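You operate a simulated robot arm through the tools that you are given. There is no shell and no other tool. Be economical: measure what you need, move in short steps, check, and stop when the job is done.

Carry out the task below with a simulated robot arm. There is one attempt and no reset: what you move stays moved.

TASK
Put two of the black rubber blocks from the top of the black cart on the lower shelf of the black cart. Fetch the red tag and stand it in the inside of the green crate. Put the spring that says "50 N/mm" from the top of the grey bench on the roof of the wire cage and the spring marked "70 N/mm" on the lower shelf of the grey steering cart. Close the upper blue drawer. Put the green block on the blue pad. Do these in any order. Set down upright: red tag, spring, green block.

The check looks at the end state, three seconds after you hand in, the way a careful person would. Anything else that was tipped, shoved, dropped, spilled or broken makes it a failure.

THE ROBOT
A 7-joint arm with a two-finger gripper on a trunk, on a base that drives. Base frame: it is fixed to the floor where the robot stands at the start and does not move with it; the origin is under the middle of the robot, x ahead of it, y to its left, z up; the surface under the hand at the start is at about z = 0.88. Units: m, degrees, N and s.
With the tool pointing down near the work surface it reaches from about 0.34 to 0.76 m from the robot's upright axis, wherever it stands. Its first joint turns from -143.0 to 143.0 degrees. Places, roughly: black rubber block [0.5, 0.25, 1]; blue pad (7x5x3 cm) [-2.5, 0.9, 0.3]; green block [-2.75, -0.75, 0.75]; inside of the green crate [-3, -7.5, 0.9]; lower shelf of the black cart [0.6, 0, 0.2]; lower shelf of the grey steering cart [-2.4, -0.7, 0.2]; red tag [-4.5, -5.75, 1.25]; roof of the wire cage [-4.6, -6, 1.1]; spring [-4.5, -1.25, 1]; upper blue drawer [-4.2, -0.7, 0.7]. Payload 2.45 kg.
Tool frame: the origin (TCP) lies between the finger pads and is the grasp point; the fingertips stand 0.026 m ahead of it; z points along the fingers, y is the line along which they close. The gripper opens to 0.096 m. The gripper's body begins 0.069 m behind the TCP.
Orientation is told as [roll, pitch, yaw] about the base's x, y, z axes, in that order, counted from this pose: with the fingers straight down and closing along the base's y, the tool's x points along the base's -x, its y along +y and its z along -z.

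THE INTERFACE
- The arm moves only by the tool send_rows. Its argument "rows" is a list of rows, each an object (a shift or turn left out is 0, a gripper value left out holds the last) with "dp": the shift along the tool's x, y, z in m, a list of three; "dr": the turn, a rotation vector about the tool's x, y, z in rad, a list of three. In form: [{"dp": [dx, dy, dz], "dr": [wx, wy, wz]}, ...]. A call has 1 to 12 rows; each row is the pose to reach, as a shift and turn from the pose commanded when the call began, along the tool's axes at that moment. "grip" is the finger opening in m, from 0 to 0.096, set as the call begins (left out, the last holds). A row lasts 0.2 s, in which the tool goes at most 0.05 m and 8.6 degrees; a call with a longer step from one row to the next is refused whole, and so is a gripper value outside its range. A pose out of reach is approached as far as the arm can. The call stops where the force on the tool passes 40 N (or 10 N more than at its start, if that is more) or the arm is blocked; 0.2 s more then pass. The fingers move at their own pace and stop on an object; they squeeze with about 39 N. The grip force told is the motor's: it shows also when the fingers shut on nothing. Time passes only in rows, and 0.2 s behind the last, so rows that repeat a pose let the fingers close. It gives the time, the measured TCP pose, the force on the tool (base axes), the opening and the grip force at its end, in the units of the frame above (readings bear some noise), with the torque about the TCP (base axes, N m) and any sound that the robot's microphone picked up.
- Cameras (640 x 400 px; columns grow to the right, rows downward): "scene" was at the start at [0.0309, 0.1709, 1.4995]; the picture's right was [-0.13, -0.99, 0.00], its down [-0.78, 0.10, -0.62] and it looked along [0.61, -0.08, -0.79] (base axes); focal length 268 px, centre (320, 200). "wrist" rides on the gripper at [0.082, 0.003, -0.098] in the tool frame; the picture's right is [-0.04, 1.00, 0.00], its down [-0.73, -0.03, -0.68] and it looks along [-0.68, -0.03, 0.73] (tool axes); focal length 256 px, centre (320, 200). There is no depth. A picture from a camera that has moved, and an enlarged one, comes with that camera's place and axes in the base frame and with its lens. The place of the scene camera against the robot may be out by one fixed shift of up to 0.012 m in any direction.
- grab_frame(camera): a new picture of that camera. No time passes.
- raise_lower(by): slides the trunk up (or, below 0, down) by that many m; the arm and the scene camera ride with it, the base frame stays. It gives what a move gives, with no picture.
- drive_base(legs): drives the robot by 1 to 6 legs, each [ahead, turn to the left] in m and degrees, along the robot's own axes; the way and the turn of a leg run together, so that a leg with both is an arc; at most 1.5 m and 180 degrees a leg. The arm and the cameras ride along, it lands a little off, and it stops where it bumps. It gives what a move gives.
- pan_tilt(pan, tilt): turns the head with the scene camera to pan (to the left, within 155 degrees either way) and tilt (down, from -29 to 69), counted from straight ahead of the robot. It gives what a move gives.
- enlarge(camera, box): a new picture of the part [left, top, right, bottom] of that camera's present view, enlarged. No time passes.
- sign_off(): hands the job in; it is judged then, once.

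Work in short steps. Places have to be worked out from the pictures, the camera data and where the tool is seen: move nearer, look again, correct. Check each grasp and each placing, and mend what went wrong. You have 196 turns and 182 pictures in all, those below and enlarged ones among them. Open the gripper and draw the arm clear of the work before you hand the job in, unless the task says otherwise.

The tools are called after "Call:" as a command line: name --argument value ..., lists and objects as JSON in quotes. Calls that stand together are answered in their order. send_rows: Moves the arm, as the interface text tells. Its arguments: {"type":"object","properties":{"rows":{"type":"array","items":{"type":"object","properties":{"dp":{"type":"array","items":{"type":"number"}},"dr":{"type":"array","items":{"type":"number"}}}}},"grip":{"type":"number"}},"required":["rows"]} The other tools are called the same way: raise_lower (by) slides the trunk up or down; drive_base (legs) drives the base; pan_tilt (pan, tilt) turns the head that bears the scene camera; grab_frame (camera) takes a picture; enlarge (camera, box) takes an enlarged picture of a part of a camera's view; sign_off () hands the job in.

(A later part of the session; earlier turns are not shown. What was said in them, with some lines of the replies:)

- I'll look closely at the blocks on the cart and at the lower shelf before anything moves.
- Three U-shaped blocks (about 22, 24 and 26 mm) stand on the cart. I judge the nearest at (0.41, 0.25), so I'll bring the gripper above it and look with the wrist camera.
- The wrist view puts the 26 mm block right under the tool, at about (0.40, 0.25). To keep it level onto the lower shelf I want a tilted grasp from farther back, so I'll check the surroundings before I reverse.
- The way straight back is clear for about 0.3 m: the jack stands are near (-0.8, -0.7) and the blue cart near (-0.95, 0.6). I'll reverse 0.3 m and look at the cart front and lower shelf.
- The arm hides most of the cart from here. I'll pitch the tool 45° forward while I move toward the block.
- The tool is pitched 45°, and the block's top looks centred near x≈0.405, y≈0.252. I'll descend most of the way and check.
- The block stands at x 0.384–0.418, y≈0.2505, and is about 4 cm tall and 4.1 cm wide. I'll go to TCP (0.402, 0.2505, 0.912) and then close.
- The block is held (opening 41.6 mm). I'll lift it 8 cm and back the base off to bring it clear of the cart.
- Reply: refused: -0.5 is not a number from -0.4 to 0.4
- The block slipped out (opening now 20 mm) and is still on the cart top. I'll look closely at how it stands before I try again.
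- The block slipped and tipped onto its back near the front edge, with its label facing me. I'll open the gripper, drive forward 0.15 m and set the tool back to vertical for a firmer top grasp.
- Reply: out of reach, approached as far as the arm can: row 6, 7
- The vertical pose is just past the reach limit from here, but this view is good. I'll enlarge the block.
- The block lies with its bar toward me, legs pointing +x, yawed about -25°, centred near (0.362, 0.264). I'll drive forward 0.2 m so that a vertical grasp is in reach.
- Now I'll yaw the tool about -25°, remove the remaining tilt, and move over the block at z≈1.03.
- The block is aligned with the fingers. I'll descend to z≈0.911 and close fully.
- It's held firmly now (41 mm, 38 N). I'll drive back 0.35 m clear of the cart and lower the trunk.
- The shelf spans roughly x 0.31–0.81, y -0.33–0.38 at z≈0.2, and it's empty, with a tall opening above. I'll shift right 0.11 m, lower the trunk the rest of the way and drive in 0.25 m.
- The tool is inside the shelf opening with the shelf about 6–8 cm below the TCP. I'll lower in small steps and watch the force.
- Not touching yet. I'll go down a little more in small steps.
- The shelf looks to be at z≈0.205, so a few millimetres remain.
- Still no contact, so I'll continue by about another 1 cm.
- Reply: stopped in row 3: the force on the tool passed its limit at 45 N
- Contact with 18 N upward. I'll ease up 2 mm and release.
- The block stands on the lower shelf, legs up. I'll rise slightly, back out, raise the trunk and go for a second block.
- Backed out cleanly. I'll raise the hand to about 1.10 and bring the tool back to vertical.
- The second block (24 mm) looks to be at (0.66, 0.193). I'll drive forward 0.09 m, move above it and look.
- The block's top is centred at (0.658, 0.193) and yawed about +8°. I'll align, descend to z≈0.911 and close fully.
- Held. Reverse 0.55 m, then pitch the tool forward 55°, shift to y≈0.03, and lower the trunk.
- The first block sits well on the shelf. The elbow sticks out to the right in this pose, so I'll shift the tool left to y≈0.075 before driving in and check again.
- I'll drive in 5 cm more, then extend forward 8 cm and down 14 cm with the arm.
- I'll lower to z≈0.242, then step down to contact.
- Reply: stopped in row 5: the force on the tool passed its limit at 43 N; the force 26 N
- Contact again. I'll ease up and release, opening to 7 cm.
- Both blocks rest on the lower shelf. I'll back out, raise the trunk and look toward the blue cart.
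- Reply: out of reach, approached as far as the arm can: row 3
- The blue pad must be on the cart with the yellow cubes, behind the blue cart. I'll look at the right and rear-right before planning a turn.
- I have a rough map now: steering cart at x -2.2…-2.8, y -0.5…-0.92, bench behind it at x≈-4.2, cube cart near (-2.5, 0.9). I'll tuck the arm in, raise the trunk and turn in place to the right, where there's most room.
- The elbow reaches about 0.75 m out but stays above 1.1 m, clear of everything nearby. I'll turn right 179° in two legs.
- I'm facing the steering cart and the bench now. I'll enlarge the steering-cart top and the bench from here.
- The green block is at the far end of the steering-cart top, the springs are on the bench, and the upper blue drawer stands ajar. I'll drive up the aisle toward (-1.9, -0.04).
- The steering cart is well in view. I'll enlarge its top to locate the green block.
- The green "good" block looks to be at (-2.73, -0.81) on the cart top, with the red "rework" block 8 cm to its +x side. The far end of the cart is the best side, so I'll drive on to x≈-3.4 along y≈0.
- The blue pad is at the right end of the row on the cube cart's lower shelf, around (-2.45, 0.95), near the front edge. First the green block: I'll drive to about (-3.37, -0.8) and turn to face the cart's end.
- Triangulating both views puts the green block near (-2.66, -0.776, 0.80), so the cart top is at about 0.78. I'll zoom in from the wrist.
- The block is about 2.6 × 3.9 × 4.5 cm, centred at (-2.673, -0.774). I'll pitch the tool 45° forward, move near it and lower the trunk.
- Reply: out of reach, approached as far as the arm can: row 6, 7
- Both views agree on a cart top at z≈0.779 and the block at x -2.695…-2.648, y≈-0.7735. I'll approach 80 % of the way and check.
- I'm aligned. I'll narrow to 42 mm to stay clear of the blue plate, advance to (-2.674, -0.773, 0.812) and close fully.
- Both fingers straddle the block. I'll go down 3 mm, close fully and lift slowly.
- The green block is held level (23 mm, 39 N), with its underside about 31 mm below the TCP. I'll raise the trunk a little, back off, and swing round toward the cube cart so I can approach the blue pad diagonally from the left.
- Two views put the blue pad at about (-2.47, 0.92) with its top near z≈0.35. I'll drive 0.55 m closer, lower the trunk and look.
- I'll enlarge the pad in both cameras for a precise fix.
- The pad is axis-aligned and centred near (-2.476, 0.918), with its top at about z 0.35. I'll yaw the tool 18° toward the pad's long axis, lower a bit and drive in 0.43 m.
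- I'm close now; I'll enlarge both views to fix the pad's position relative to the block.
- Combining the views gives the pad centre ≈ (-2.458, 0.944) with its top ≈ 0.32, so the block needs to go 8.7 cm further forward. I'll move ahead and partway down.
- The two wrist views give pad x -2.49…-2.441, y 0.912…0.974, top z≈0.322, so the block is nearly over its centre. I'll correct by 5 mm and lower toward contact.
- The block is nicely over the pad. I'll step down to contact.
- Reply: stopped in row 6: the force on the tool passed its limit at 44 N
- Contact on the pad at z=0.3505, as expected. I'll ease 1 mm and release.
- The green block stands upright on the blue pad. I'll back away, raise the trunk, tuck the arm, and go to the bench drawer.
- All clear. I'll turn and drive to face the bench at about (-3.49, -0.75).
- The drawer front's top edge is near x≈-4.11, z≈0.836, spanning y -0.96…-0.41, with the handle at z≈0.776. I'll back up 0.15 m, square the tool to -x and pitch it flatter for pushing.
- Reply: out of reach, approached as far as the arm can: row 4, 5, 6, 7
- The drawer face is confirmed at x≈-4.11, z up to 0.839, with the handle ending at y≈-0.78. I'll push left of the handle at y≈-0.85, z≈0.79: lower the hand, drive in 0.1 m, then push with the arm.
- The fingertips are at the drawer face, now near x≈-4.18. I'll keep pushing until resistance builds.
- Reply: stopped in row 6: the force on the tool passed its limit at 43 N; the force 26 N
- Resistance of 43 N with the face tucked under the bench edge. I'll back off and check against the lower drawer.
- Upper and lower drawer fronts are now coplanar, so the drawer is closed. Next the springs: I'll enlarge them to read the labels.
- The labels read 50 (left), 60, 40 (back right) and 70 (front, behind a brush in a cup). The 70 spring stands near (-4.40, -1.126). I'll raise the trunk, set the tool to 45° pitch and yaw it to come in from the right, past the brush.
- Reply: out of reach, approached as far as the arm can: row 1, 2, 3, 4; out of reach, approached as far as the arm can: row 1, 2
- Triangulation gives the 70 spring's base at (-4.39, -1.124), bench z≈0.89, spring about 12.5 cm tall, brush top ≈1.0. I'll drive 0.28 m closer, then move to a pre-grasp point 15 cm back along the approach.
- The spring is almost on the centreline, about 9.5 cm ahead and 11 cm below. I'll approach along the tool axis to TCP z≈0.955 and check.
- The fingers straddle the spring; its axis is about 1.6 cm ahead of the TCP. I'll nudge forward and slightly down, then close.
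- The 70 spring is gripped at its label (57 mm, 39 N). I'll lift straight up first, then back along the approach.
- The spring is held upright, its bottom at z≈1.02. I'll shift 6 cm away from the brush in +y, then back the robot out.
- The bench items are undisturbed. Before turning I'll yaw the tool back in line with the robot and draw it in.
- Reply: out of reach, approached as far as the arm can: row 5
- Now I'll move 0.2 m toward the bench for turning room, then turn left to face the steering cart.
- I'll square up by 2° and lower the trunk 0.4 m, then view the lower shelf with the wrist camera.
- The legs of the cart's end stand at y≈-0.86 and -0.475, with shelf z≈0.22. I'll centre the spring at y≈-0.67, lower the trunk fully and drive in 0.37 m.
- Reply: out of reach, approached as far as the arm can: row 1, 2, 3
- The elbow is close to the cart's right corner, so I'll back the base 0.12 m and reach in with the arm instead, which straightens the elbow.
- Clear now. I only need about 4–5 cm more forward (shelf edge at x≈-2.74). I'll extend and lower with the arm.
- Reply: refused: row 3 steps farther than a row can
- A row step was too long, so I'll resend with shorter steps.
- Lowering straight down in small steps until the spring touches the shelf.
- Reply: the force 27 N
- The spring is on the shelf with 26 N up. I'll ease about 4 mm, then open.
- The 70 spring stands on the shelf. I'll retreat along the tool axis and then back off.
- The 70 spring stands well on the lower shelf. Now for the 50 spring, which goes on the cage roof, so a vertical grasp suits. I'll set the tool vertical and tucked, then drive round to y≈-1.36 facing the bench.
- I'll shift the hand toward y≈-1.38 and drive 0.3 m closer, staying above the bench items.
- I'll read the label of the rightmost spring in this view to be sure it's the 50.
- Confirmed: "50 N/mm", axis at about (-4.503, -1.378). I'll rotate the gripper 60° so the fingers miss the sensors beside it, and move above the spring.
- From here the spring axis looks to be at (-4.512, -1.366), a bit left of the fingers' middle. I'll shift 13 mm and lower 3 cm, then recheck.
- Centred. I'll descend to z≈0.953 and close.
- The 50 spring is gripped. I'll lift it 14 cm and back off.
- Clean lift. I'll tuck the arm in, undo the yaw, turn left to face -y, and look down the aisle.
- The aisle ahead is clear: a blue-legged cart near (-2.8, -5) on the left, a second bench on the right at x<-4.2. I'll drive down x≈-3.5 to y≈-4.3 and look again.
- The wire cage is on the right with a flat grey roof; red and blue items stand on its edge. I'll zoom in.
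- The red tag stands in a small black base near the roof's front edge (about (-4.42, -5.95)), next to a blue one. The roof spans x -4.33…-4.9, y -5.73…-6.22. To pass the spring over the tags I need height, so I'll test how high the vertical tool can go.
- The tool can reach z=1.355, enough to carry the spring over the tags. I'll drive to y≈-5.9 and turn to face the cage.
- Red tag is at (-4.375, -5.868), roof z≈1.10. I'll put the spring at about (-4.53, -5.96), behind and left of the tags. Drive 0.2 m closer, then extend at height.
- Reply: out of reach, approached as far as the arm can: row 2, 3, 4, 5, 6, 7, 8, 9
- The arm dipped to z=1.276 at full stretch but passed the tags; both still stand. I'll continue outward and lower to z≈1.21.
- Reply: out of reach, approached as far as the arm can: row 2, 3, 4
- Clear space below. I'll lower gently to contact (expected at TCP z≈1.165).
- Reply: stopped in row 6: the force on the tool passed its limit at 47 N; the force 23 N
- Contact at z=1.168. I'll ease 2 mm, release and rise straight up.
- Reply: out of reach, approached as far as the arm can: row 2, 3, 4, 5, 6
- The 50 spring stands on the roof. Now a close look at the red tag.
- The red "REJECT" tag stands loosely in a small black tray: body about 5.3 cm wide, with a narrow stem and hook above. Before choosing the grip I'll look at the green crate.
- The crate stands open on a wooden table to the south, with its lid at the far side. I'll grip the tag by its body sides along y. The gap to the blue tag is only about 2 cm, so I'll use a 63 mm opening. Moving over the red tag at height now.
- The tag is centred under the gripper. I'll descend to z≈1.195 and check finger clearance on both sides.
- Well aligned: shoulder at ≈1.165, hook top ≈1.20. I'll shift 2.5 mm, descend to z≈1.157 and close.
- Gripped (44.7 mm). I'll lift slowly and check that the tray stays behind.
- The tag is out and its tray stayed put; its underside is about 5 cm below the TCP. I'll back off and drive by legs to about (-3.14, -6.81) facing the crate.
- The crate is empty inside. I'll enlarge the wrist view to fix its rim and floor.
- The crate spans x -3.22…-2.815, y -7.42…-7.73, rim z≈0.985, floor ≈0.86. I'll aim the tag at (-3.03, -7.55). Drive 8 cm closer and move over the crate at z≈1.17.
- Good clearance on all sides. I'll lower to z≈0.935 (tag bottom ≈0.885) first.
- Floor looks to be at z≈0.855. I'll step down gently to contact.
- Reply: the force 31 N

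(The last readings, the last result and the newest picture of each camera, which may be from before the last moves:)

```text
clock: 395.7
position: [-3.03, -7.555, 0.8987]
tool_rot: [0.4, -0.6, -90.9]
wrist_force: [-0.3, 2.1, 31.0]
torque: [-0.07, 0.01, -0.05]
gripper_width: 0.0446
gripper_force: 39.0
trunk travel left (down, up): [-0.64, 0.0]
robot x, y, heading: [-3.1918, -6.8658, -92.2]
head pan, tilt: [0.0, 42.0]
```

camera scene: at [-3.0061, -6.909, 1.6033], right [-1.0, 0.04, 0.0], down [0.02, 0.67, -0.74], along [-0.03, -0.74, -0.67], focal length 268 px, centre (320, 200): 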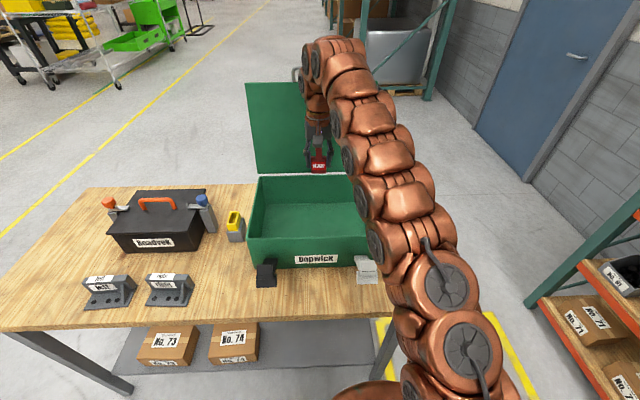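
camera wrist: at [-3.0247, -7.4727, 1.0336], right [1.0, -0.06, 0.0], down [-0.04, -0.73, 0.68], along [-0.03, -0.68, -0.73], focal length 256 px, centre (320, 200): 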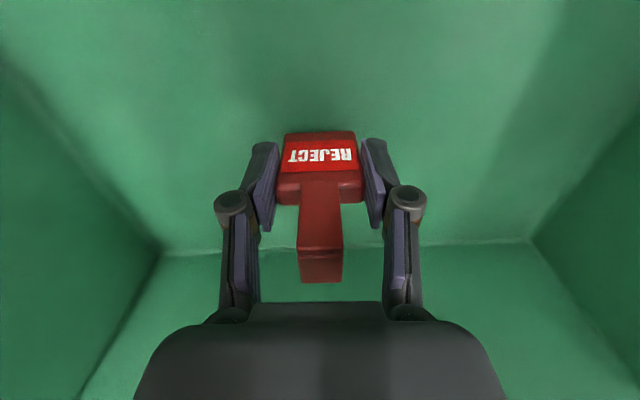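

It's on the floor with 31 N. I'll ease up in small steps until the load is light.

Call:
send_rows --rows '[{"dp": [0, 0, -0.002]}, {"dp": [0, 0, -0.002]}]'

Call:
grab_frame --camera "wrist"

```text
clock: 396.3
position: [-3.029, -7.5547, 0.898]
tool_rot: [0.3, -0.2, -90.9]
wrist_force: [-0.7, -0.7, 8.2]
torque: [-0.08, 0.01, -0.02]
gripper_width: 0.0447
gripper_force: 38.6
trunk travel left (down, up): [-0.64, 0.0]
robot x, y, heading: [-3.1934, -6.8677, -91.8]
head pan, tilt: [0.0, 42.0]
```

```text
23 pictures are left
camera wrist: at [-3.0244, -7.4726, 0.9968], right [1.0, -0.06, 0.0], down [-0.04, -0.73, 0.68], along [-0.04, -0.68, -0.73], focal length 256 px, centre (320, 200)
```

wrist: 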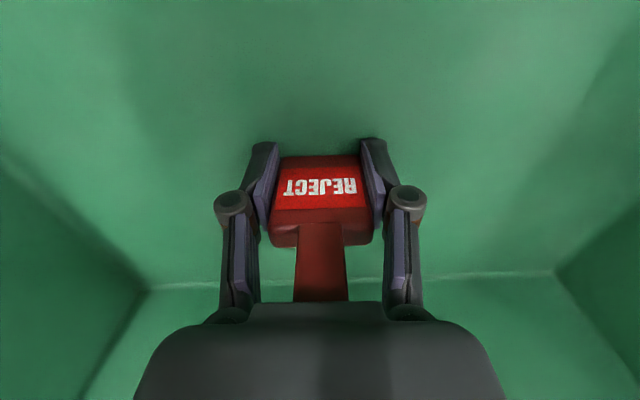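

The tag slid up about 1.5 cm in the grip while its base pressed flat on the floor; it looks square. I'll ease a bit more and open gently.

Call:
send_rows --rows '[{"dp": [0, 0, -0.0015]}, {"dp": [0, 0, -0.0015]}]'

Call:
send_rows --rows '[{"dp": [0, 0, 0]}, {"dp": [0, 0, 0]}, {"dp": [0, 0, 0]}]' --grip 0.07

Call:
grab_frame --camera "wrist"

```text
clock: 396.9
position: [-3.028, -7.5544, 0.9001]
tool_rot: [0.2, -0.4, -91.0]
wrist_force: [0.8, -0.2, -0.4]
torque: [0.0, -0.02, 0.02]
gripper_width: 0.0447
gripper_force: 38.5
trunk travel left (down, up): [-0.64, 0.0]
robot x, y, heading: [-3.1915, -6.8667, -92.1]
head pan, tilt: [0.0, 42.0]
```

```text
clock: 397.7
position: [-3.0287, -7.5551, 0.9009]
tool_rot: [0.3, -0.4, -90.9]
wrist_force: [0.0, -0.4, -0.4]
torque: [-0.02, 0.01, 0.02]
gripper_width: 0.0701
gripper_force: 0.0
trunk travel left (down, up): [-0.64, 0.0]
robot x, y, heading: [-3.1963, -6.8654, -92.0]
head pan, tilt: [0.0, 42.0]
```

```text
22 pictures are left
camera wrist: at [-3.0243, -7.4734, 0.9989], right [1.0, -0.06, 0.0], down [-0.04, -0.73, 0.68], along [-0.03, -0.68, -0.73], focal length 256 px, centre (320, 200)
```

wrist: 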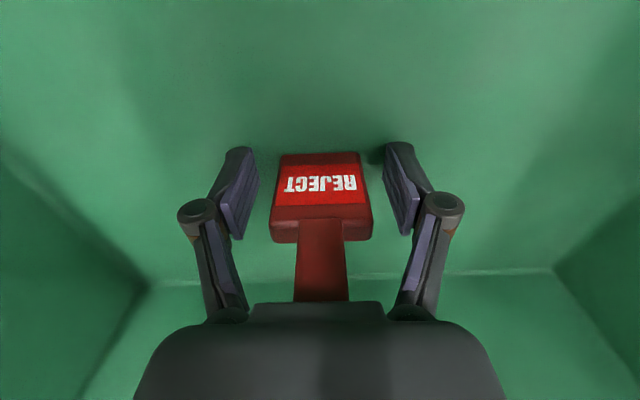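

The tag stands free. I'll rise straight up and look.

Call:
send_rows --rows '[{"dp": [0, 0, -0.02]}, {"dp": [0, 0, -0.05]}, {"dp": [0, 0, -0.09]}, {"dp": [0, 0, -0.13]}, {"dp": [0, 0, -0.17]}, {"dp": [0, 0, -0.21]}, {"dp": [0, 0, -0.25]}, {"dp": [0, 0, -0.25]}]'

Call:
grab_frame --camera "wrist"

Call:
enlarge --camera "scene" --box '[230, 150, 390, 280]'

```text
clock: 399.5
position: [-3.0307, -7.5537, 1.1517]
tool_rot: [0.2, -0.3, -90.9]
wrist_force: [0.0, 0.5, 0.7]
torque: [0.01, -0.01, -0.02]
gripper_width: 0.0701
gripper_force: 0.1
trunk travel left (down, up): [-0.64, 0.0]
robot x, y, heading: [-3.1942, -6.8649, -92.2]
head pan, tilt: [0.0, 42.0]
```

```text
21 pictures are left
camera wrist: at [-3.0266, -7.4715, 1.2496], right [1.0, -0.06, 0.0], down [-0.04, -0.73, 0.68], along [-0.03, -0.68, -0.73], focal length 256 px, centre (320, 200)
```

wrist: 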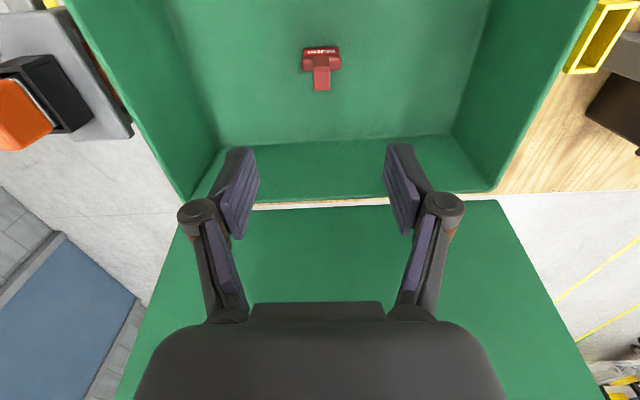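

```text
3.08 times, centred on (310, 215) of scene
camera zoom: at [-3.0062, -6.9086, 1.6033], right [-1.0, 0.04, 0.0], down [0.02, 0.67, -0.74], along [-0.03, -0.74, -0.67], focal length 825 px, centre (351, 154)
```

zoom: 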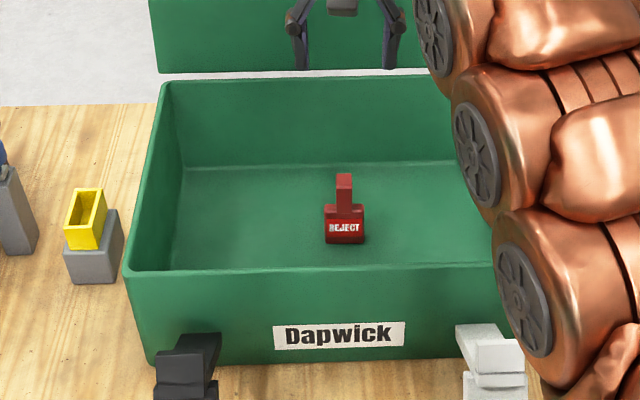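

The red tag stands upright in the crate. I'll draw the arm clear (up and back), back the base a little, then check.

Call:
send_rows --rows '[{"dp": [0, 0, -0.04]}, {"dp": [0.04, 0, -0.06]}, {"dp": [0.085, 0, -0.08]}, {"dp": [0.13, 0, -0.1]}, {"dp": [0.17, 0, -0.1]}, {"dp": [0.17, 0, -0.1]}]'

Call:
drive_base --legs '[[-0.18, 0]]'

Call:
grab_frame --camera "scene"

Call:
pan_tilt --pan -135 --tilt 10

Call:
grab_frame --camera "scene"

```text
clock: 400.9
position: [-3.0286, -7.3798, 1.2514]
tool_rot: [0.3, -0.3, -90.9]
wrist_force: [-0.6, 0.4, -1.1]
torque: [-0.02, -0.02, 0.03]
gripper_width: 0.0701
gripper_force: 0.0
out of reach, approached as far as the arm can: row 1
trunk travel left (down, up): [-0.64, 0.0]
robot x, y, heading: [-3.1921, -6.864, -92.1]
head pan, tilt: [0.0, 42.0]
```

```text
clock: 402.4
position: [-3.0209, -7.1994, 1.25]
tool_rot: [0.2, -0.4, -90.9]
wrist_force: [0.4, -0.1, -0.2]
torque: [0.02, 0.01, -0.01]
gripper_width: 0.0699
gripper_force: 0.0
trunk travel left (down, up): [-0.64, 0.0]
robot x, y, heading: [-3.1869, -6.6881, -92.1]
head pan, tilt: [0.0, 42.0]
```

```text
19 pictures are left
camera scene: at [-2.9995, -6.7285, 1.6033], right [-1.0, 0.04, 0.0], down [0.02, 0.67, -0.74], along [-0.03, -0.74, -0.67], focal length 268 px, centre (320, 200)
```

scene: 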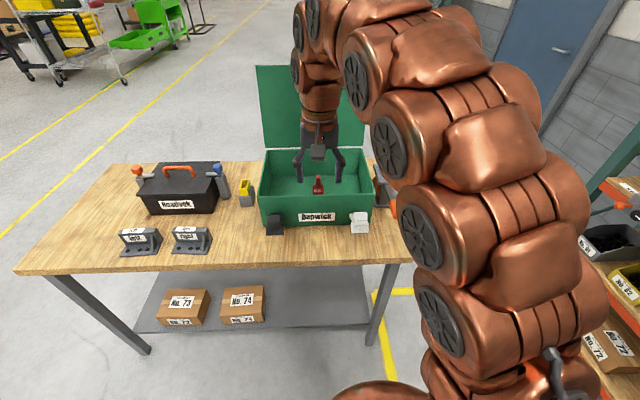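

```text
clock: 404.6
position: [-3.0212, -7.2002, 1.2518]
tool_rot: [0.2, -0.4, -90.9]
wrist_force: [-0.2, -0.4, 0.5]
torque: [0.01, 0.01, -0.03]
gripper_width: 0.0701
gripper_force: 0.0
trunk travel left (down, up): [-0.64, 0.0]
robot x, y, heading: [-3.1853, -6.6893, -91.9]
head pan, tilt: [-135.0, 10.0]
```

```text
18 pictures are left
camera scene: at [-3.0599, -6.5766, 1.654], right [0.73, 0.68, 0.0], down [0.12, -0.13, -0.98], along [-0.67, 0.72, -0.17], focal length 268 px, centre (320, 200)
```

scene: 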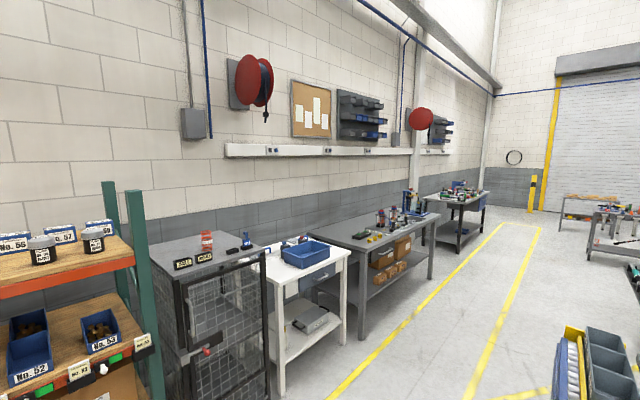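

The spring stands on the cage roof, the tag stands in the crate, the gripper is open and the arm is clear. I'm handing in.

Call:
sign_off

```text
The job is handed in.
```

I did all six parts of the task and handed the job in. I checked each placement in the camera when I made it, but did not revisit the earlier ones before handing in.

- **Rubber blocks:** The 26 mm and 24 mm blocks are on the lower shelf of the black cart. The 26 mm block slipped from my first grasp and tipped over on the cart top, so I picked it up again. It now stands with its legs up, and the 24 mm block lies on its side.
- **Green block:** It stands upright on the blue pad, turned slightly relative to the pad.
- **Upper blue drawer:** It is closed, level with the lower drawer.
- **70 N/mm spring:** It stands on the lower shelf of the grey steering cart.
- **50 N/mm spring:** It stands on the roof of the wire cage, behind the tags.
- **Red tag:** It stands upright in the green crate. It slid about 1.5 cm in the grip as it touched the crate floor, but was standing straight after I let go.

I saw nothing else knocked over or moved. The gripper is open and the arm is clear of the work.
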